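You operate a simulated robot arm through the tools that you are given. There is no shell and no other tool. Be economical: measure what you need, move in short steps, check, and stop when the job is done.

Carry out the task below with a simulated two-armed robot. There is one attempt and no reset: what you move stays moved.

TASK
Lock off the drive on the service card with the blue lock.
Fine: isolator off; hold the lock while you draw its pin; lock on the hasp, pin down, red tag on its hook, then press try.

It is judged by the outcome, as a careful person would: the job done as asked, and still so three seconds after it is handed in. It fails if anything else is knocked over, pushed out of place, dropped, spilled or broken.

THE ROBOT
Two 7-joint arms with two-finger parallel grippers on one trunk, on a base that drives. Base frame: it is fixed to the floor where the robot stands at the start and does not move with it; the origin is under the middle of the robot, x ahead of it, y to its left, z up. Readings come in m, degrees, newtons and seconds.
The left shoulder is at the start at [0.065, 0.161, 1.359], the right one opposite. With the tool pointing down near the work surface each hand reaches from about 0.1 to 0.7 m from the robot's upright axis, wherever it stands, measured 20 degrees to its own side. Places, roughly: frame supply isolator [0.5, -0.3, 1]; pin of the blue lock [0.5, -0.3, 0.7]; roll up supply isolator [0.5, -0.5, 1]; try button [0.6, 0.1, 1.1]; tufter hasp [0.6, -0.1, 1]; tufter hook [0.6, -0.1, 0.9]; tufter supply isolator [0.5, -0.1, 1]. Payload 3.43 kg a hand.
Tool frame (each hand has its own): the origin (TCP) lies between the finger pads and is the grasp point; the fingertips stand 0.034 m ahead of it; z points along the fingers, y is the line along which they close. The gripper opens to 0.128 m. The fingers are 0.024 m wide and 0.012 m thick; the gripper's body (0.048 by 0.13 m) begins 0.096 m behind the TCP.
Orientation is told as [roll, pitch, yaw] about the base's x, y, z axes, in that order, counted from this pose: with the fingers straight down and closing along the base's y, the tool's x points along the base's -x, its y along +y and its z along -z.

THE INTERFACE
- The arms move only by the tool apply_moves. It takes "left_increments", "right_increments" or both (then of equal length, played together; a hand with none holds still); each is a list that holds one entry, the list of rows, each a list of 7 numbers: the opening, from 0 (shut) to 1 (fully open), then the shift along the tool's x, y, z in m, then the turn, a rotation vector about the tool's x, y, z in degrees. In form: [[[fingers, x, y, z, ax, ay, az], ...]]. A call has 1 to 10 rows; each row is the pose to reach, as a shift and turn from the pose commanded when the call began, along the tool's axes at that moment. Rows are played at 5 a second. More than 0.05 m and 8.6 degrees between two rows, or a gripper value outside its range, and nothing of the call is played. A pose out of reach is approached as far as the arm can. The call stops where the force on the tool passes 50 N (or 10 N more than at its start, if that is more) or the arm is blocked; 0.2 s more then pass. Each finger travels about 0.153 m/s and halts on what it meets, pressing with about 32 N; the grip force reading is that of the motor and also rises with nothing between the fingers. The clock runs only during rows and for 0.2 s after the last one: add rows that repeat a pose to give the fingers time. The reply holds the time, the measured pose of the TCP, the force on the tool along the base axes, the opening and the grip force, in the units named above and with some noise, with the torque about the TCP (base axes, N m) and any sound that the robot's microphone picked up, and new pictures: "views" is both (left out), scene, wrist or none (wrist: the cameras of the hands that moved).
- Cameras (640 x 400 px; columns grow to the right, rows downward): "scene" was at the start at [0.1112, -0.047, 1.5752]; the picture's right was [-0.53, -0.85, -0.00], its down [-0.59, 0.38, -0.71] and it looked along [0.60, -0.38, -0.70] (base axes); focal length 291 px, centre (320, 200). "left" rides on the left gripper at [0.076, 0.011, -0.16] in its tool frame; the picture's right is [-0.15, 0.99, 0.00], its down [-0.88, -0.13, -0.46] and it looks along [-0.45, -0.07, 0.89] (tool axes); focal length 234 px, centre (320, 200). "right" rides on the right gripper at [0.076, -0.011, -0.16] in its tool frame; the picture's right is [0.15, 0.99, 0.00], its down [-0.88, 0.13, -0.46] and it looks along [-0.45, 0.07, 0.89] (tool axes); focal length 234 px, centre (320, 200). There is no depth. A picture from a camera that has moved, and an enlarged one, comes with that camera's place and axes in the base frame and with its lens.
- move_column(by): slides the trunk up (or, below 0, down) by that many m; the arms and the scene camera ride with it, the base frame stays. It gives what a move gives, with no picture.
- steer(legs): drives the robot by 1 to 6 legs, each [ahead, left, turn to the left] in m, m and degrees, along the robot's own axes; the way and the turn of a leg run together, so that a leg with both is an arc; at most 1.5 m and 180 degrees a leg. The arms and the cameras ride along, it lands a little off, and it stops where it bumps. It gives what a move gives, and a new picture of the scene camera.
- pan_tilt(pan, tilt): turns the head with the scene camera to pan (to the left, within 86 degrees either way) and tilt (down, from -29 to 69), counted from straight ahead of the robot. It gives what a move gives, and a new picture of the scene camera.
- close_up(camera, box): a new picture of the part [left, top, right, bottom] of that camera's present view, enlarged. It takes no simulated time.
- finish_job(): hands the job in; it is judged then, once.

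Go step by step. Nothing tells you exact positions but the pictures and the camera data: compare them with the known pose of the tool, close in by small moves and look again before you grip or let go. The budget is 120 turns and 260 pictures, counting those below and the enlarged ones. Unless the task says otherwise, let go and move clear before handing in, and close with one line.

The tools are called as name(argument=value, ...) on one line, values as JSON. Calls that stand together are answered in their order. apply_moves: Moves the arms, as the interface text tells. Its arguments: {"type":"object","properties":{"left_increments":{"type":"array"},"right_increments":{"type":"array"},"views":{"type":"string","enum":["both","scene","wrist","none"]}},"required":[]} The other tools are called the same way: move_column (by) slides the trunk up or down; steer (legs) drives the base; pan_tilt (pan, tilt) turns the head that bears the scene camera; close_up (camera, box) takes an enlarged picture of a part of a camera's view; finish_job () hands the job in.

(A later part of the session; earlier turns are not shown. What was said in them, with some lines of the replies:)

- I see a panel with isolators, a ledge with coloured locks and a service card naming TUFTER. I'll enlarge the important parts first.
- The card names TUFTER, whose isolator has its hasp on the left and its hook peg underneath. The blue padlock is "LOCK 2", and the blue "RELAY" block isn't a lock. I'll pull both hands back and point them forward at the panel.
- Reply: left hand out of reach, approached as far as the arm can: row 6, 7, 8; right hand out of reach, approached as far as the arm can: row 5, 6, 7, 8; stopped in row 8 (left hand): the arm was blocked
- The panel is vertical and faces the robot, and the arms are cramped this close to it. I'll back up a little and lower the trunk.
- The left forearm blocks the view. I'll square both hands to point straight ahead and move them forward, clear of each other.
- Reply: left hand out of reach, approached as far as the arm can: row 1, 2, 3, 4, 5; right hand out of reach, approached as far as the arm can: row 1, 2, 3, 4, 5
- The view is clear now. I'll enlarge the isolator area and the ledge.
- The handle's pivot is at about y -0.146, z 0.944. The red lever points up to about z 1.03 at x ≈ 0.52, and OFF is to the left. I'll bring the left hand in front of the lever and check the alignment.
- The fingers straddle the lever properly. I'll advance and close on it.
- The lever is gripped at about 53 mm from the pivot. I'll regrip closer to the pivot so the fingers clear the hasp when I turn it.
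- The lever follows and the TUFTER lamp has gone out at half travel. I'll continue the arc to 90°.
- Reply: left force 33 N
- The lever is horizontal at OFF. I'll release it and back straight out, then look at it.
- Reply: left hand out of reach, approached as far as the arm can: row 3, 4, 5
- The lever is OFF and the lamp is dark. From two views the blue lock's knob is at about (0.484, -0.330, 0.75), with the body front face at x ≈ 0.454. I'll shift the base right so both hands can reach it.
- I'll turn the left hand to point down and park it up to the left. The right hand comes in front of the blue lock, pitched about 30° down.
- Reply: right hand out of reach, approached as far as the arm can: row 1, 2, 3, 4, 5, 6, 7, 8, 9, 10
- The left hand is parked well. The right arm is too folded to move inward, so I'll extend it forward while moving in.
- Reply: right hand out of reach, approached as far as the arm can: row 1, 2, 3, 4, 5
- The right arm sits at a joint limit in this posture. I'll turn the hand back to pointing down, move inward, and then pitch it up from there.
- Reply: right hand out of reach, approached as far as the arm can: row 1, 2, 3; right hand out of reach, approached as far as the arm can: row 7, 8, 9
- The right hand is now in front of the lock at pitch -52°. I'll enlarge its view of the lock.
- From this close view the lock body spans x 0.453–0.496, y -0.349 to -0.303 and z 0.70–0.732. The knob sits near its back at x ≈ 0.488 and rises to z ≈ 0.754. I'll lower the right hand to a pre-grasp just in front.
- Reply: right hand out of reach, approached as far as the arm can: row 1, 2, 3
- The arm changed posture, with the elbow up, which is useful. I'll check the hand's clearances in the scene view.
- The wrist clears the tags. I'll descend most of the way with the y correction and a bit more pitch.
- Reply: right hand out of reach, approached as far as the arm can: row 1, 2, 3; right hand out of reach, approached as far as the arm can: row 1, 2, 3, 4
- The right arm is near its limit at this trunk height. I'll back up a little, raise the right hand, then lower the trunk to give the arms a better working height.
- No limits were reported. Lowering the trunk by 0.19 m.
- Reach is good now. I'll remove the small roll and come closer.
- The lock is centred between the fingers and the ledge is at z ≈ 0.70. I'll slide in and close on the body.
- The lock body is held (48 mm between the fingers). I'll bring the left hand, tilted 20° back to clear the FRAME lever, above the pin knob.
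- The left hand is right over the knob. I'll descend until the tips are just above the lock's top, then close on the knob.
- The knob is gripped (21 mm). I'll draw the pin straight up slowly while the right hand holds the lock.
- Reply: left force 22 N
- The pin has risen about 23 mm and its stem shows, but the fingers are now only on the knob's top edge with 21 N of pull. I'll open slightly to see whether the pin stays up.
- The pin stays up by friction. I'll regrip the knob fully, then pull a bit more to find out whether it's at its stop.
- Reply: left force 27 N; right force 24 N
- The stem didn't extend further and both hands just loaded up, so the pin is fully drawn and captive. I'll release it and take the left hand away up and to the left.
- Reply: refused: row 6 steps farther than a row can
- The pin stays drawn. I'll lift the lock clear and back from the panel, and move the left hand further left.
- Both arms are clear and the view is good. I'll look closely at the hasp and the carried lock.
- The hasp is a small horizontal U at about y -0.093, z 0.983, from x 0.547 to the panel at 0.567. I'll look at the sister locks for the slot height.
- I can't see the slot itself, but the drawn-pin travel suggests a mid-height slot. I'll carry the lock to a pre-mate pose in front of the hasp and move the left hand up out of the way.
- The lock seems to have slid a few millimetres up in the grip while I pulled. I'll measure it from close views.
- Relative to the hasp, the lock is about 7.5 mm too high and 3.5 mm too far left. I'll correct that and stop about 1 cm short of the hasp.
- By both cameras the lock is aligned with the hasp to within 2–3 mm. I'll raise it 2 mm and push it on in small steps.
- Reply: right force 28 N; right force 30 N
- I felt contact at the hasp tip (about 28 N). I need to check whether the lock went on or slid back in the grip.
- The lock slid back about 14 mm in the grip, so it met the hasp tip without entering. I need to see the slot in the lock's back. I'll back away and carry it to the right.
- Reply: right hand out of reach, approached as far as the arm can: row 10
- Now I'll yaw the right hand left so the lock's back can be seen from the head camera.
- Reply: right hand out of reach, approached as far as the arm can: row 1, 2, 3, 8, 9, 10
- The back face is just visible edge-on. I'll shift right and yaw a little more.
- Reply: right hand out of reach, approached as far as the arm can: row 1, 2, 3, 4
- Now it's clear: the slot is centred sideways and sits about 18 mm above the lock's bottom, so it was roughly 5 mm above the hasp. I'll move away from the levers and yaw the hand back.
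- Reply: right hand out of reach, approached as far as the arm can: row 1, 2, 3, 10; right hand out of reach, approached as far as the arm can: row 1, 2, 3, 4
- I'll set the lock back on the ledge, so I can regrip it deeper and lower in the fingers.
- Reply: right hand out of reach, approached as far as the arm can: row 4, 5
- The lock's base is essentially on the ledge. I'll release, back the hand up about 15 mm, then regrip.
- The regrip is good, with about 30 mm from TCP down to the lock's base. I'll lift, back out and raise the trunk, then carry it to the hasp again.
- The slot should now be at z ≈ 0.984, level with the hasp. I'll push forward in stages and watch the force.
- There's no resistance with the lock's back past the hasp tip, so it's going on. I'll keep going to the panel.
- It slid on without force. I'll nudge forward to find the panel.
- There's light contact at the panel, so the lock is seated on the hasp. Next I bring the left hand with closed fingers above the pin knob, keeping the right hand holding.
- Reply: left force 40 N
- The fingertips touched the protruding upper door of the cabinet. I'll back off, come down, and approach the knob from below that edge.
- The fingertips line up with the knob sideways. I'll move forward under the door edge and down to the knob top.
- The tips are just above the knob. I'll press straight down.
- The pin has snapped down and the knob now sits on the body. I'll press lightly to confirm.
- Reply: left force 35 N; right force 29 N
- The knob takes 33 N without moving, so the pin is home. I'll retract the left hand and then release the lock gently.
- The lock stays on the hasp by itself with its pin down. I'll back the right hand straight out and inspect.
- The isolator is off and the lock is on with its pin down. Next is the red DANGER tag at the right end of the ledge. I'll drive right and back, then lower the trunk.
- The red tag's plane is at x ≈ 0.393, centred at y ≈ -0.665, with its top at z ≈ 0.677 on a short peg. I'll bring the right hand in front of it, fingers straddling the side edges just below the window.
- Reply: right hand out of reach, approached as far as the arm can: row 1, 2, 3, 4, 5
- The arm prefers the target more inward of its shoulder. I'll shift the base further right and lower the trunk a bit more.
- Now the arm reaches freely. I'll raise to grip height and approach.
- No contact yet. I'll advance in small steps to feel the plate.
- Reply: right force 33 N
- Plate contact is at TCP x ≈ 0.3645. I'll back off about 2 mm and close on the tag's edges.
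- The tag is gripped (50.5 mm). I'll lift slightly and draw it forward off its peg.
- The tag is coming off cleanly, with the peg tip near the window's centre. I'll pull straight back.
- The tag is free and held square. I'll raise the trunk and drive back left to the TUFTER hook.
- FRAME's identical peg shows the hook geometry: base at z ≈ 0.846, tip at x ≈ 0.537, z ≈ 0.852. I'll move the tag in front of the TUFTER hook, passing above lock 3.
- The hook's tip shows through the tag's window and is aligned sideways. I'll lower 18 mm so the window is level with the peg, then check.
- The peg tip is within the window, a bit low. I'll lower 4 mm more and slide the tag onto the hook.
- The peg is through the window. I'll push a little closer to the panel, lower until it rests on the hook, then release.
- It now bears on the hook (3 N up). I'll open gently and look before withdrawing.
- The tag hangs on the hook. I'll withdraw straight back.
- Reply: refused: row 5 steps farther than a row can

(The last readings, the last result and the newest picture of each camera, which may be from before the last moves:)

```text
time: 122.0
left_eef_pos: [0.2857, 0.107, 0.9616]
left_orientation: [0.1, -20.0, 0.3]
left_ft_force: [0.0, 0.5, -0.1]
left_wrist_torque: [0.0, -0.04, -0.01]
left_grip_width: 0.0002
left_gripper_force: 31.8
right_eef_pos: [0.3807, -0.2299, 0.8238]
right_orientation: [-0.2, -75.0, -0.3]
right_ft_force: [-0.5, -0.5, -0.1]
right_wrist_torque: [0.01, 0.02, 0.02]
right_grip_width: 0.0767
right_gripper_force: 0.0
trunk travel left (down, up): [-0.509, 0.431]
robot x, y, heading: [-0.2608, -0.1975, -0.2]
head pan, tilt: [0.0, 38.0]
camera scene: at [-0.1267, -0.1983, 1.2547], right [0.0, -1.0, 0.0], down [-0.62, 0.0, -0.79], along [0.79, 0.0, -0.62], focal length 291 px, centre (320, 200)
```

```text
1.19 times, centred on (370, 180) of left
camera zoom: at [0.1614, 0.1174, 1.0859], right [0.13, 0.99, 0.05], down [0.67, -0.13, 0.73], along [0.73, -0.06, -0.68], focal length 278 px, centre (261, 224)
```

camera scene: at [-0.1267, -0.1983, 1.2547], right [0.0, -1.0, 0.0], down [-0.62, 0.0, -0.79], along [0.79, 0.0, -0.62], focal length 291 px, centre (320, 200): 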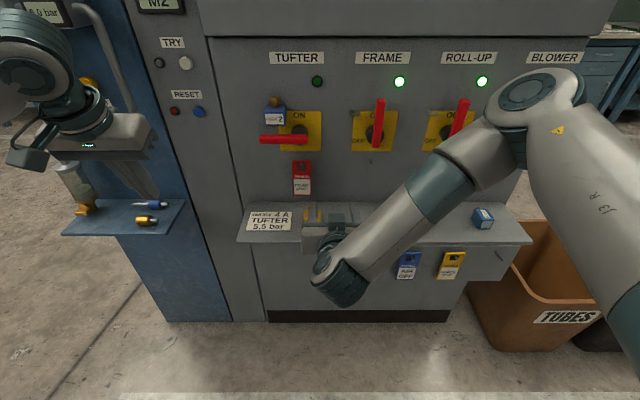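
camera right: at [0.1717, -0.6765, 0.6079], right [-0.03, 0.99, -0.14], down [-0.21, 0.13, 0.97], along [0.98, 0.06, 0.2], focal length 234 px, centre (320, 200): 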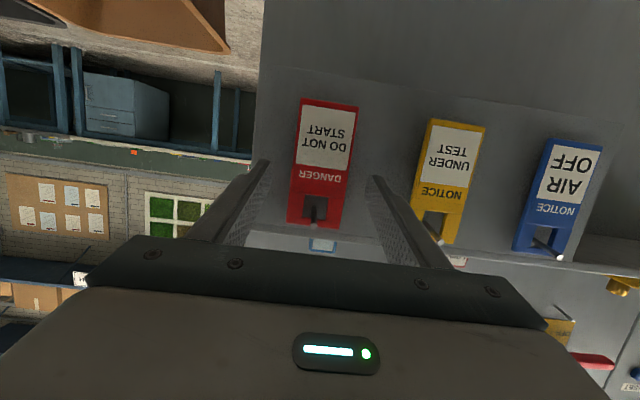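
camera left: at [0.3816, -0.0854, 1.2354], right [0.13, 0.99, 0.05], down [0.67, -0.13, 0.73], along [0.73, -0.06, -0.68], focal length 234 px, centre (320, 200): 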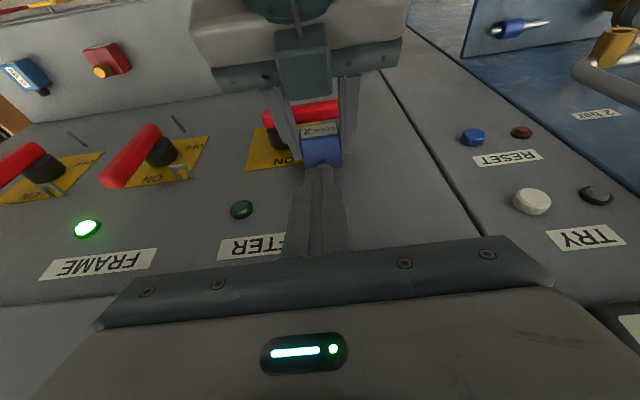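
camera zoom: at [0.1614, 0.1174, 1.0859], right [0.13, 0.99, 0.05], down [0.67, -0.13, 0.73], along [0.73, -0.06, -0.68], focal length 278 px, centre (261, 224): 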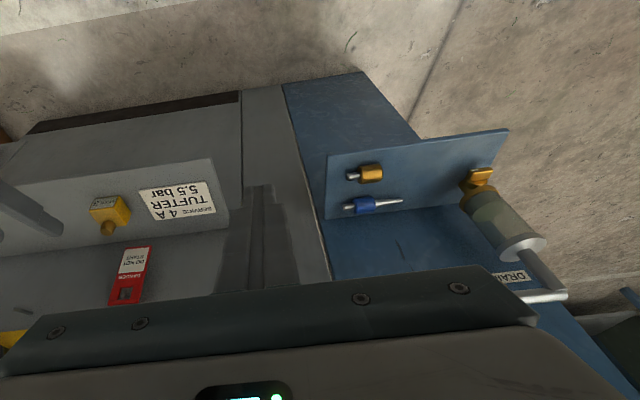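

The isolator is off, the lock is on with its pin down, and the red tag is hanging. Now for the TRY button, the white one right of a small dark lamp. I'll point the left hand forward in front of it.

apply_moves(left_increments=[[[0.0, -0.02, 0, -0.012, 0, -8, 0], [0.0, -0.04, 0, -0.025, 0, -16, 0], [0.0, -0.06, 0, -0.037, 0, -24, 0], [0.0, -0.08, 0, -0.05, 0, -32, 0], [0.0, -0.1, 0, -0.062, 0, -40, 0], [0.0, -0.12, 0, -0.075, 0, -48, 0], [0.0, -0.1385, -0.006, -0.088, 0, -55, 0], [0.0, -0.1385, -0.006, -0.088, 0, -55, 0]]])

close_up(camera="scene", box=[140, 20, 230, 130])

```text
time: 123.8
left_eef_pos: [0.3876, 0.1032, 1.0906]
left_orientation: [0.0, -75.0, 0.3]
left_ft_force: [0.1, 0.0, 0.6]
left_wrist_torque: [0.01, 0.05, -0.01]
left_grip_width: 0.0
left_gripper_force: 31.9
right_eef_pos: [0.3805, -0.2297, 0.8248]
right_orientation: [-0.2, -74.9, -0.3]
right_ft_force: [-0.3, -1.0, 0.8]
right_wrist_torque: [-0.01, -0.01, 0.02]
right_grip_width: 0.077
right_gripper_force: 0.0
trunk travel left (down, up): [-0.509, 0.431]
robot x, y, heading: [-0.2627, -0.196, -0.0]
head pan, tilt: [0.0, 38.0]
camera scene: at [-0.1265, -0.1978, 1.2547], right [0.0, -1.0, 0.0], down [-0.62, 0.0, -0.79], along [0.79, 0.0, -0.62], focal length 291 px, centre (320, 200)
camera left: at [0.2138, 0.1128, 1.059], right [0.03, 0.99, 0.14], down [-0.21, -0.13, 0.97], along [0.98, -0.06, 0.21], focal length 234 px, centre (320, 200)
```

scene: 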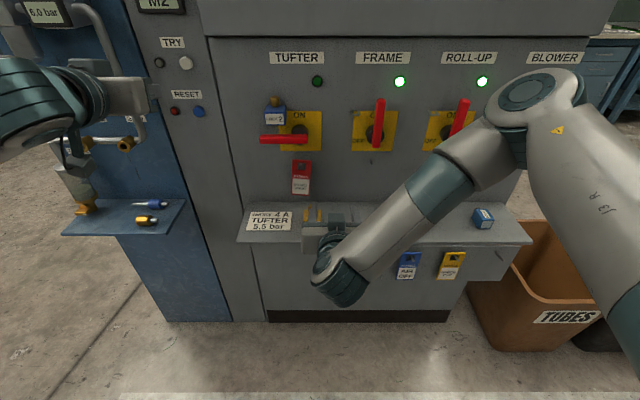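
left: 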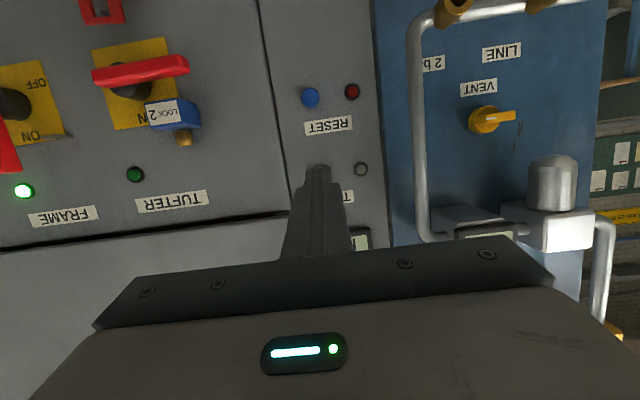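

```text
3.64 times, centred on (185, 75) of scene
camera zoom: at [-0.1265, -0.1978, 1.2547], right [0.0, -1.0, 0.0], down [-0.62, 0.0, -0.79], along [0.79, 0.0, -0.62], focal length 1057 px, centre (811, 654)
```

zoom: 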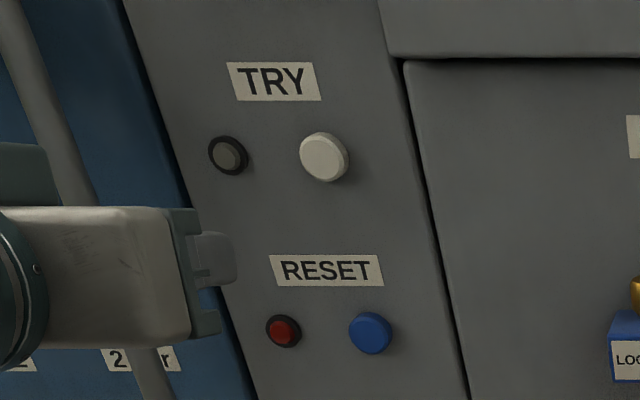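

The white TRY cap is at about (0.562, 0.095, 1.096). I'll approach with the closed fingertips and check.

apply_moves(left_increments=[[[0.0, -0.0116, -0.004, 0.0374, 0, 0, 0], [0.0, -0.0231, -0.0087, 0.075, 0, 0, 0], [0.0, -0.0347, -0.0093, 0.1123, 0, 0, 0], [0.0, -0.0347, -0.0093, 0.1123, 0, 0, 0]]], views="none")

close_up(camera="scene", box=[140, 20, 230, 130])

close_up(camera="left", box=[250, 60, 410, 260])

```text
time: 124.8
left_eef_pos: [0.5049, 0.0953, 1.0957]
left_orientation: [-0.1, -75.0, 0.3]
left_ft_force: [-0.5, 0.0, -0.2]
left_wrist_torque: [0.0, -0.01, 0.03]
left_grip_width: 0.0
left_gripper_force: 32.3
right_eef_pos: [0.3806, -0.2289, 0.8226]
right_orientation: [-0.2, -75.0, -0.2]
right_ft_force: [0.0, 0.0, 0.0]
right_wrist_torque: [-0.01, -0.02, -0.01]
right_grip_width: 0.0769
right_gripper_force: 0.1
trunk travel left (down, up): [-0.509, 0.431]
robot x, y, heading: [-0.2623, -0.194, 0.2]
head pan, tilt: [0.0, 38.0]
```

```text
3.64 times, centred on (185, 75) of scene
camera zoom: at [-0.127, -0.1977, 1.2547], right [0.0, -1.0, 0.0], down [-0.62, 0.0, -0.79], along [0.79, 0.0, -0.62], focal length 1057 px, centre (811, 654)
```

zoom: 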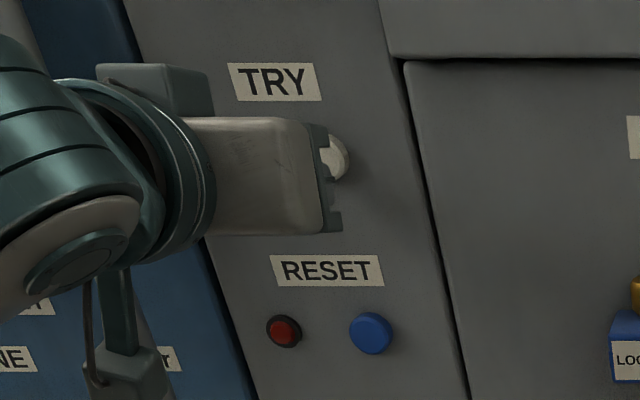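

```text
2.00 times, centred on (330, 160) of left
camera zoom: at [0.3314, 0.1041, 1.0644], right [0.03, 0.99, 0.14], down [-0.21, -0.13, 0.97], along [0.98, -0.06, 0.21], focal length 468 px, centre (300, 280)
```

zoom: 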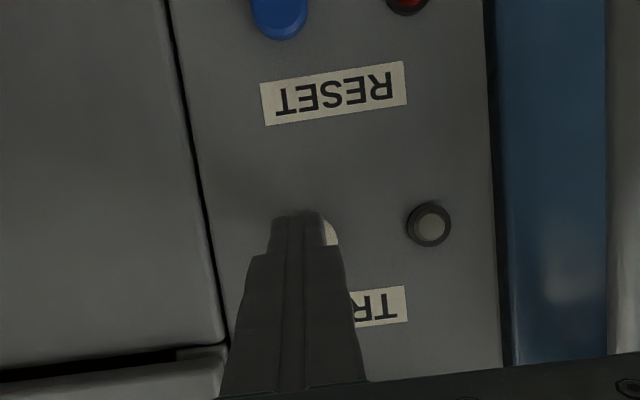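

The fingertip overlaps the TRY cap and is well clear of RESET. I'll press forward in small steps.

apply_moves(left_increments=[[[0.0, 0.0, 0.001, 0.009, 0, 0, 0], [0.0, -0.002, 0.001, 0.018, 0, 0, 0], [0.0, -0.003, 0.001, 0.022, 0, 0, 0]]], views="none")

apply_moves(left_increments=[[[0.0, -0.001, 0, 0.004, 0, 0, 0], [0.0, -0.002, 0, 0.008, 0, 0, 0], [0.0, -0.002, 0, 0.008, 0, 0, 0]]], views="none")

close_up(camera="left", box=[250, 60, 410, 260])

```text
time: 125.6
left_eef_pos: [0.5269, 0.095, 1.0918]
left_orientation: [0.2, -75.0, 0.1]
left_ft_force: [-1.4, 0.0, -0.8]
left_wrist_torque: [0.02, 0.01, 0.0]
left_grip_width: 0.0001
left_gripper_force: 32.1
right_eef_pos: [0.381, -0.2291, 0.8244]
right_orientation: [-0.2, -75.0, -0.2]
right_ft_force: [0.3, -0.7, 0.2]
right_wrist_torque: [-0.01, -0.01, -0.01]
right_grip_width: 0.0766
right_gripper_force: 0.1
trunk travel left (down, up): [-0.509, 0.431]
robot x, y, heading: [-0.2613, -0.1979, 0.1]
head pan, tilt: [0.0, 38.0]
```

```text
time: 126.4
left_eef_pos: [0.5334, 0.0955, 1.0926]
left_orientation: [0.2, -75.0, 0.3]
left_ft_force: [-14.9, -0.6, -6.3]
left_wrist_torque: [-0.03, 0.2, -0.03]
left_grip_width: 0.0
left_gripper_force: 31.7
right_eef_pos: [0.3795, -0.2288, 0.8246]
right_orientation: [-0.4, -75.0, 0.0]
right_ft_force: [0.8, 0.3, 0.0]
right_wrist_torque: [-0.02, 0.0, 0.01]
right_grip_width: 0.077
right_gripper_force: 0.1
trunk travel left (down, up): [-0.509, 0.431]
robot x, y, heading: [-0.2597, -0.1991, 0.1]
head pan, tilt: [0.0, 38.0]
heard: click
```

```text
2.00 times, centred on (330, 160) of left
camera zoom: at [0.36, 0.105, 1.0616], right [0.03, 0.99, 0.14], down [-0.21, -0.13, 0.97], along [0.98, -0.06, 0.2], focal length 468 px, centre (300, 280)
```

zoom: 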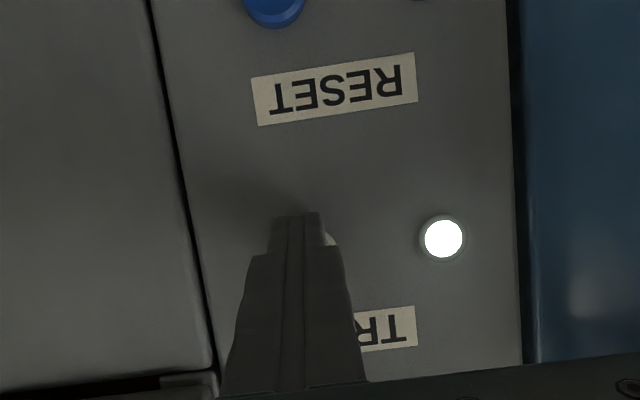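

I heard a click and the TRY lamp lit, so the press registered. I'll withdraw the left hand and do a final check.

apply_moves(left_increments=[[[0.0, 0.004, 0, -0.015, 0, 0, 0], [0.0, 0.013, 0, -0.05, 0, 0, 0], [0.0, 0.024, 0, -0.09, 0, 0, 0], [0.0, 0.035, 0, -0.13, 0, 0, 0], [0.0, 0.046, 0, -0.17, 0, 0, 0]]], right_increments=[[[0.6, 0.004, -0.01, -0.015, 0, 0, 0], [0.6, 0.008, -0.02, -0.03, 0, 0, 0], [0.6, 0.012, -0.03, -0.045, 0, 0, 0], [0.6, 0.016, -0.04, -0.06, 0, 0, 0], [0.6, 0.02, -0.05, -0.075, 0, 0, 0]]], views="scene")

close_up(camera="scene", box=[140, 20, 360, 220])

```text
time: 127.6
left_eef_pos: [0.3576, 0.0934, 1.0918]
left_orientation: [0.0, -75.1, 0.3]
left_ft_force: [0.2, 0.0, 0.5]
left_wrist_torque: [-0.02, 0.02, 0.02]
left_grip_width: 0.0
left_gripper_force: 32.2
right_eef_pos: [0.3004, -0.2776, 0.8246]
right_orientation: [-0.2, -75.0, -0.2]
right_ft_force: [0.5, 0.1, 0.4]
right_wrist_torque: [-0.01, 0.02, -0.02]
right_grip_width: 0.0769
right_gripper_force: 0.0
trunk travel left (down, up): [-0.509, 0.431]
robot x, y, heading: [-0.2572, -0.1975, -0.2]
head pan, tilt: [0.0, 38.0]
camera scene: at [-0.1273, -0.1978, 1.2548], right [0.0, -1.0, 0.0], down [-0.62, 0.0, -0.79], along [0.79, 0.0, -0.62], focal length 291 px, centre (320, 200)
```

scene: 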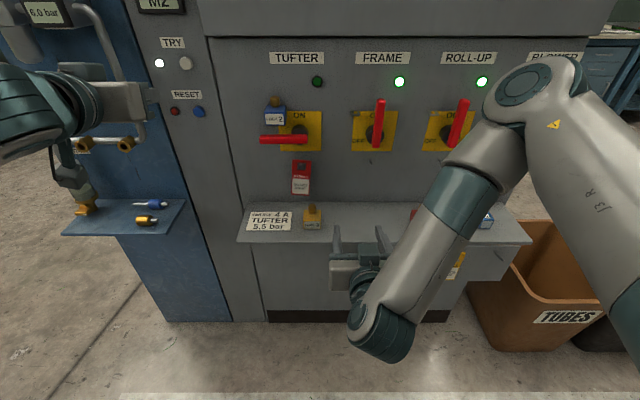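

```text
2.00 times, centred on (250, 120) of scene
camera zoom: at [-0.1273, -0.1978, 1.2548], right [0.0, -1.0, 0.0], down [-0.62, 0.0, -0.79], along [0.79, 0.0, -0.62], focal length 581 px, centre (460, 360)
```

zoom: 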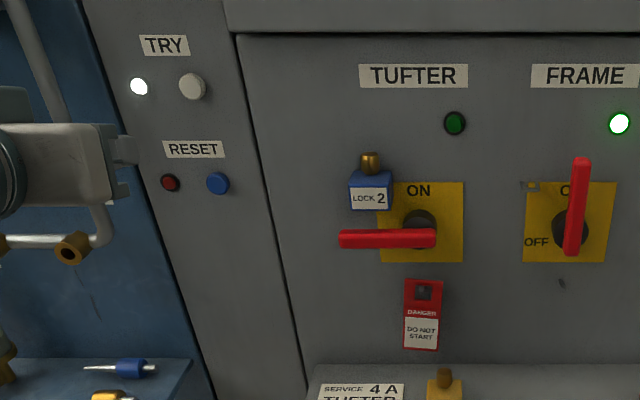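

Everything is in its final state: TUFTER is off, the blue lock is on the hasp with its pin down, the red tag is on its hook and the TRY lamp is lit. Both hands are clear, so I'm handing in.

finish_job()

```text
The job is handed in.
```

The TUFTER drive is locked off: isolator at OFF, blue lock on the hasp with its pin down, red tag on its hook, and TRY pressed (it clicked and its lamp lit).
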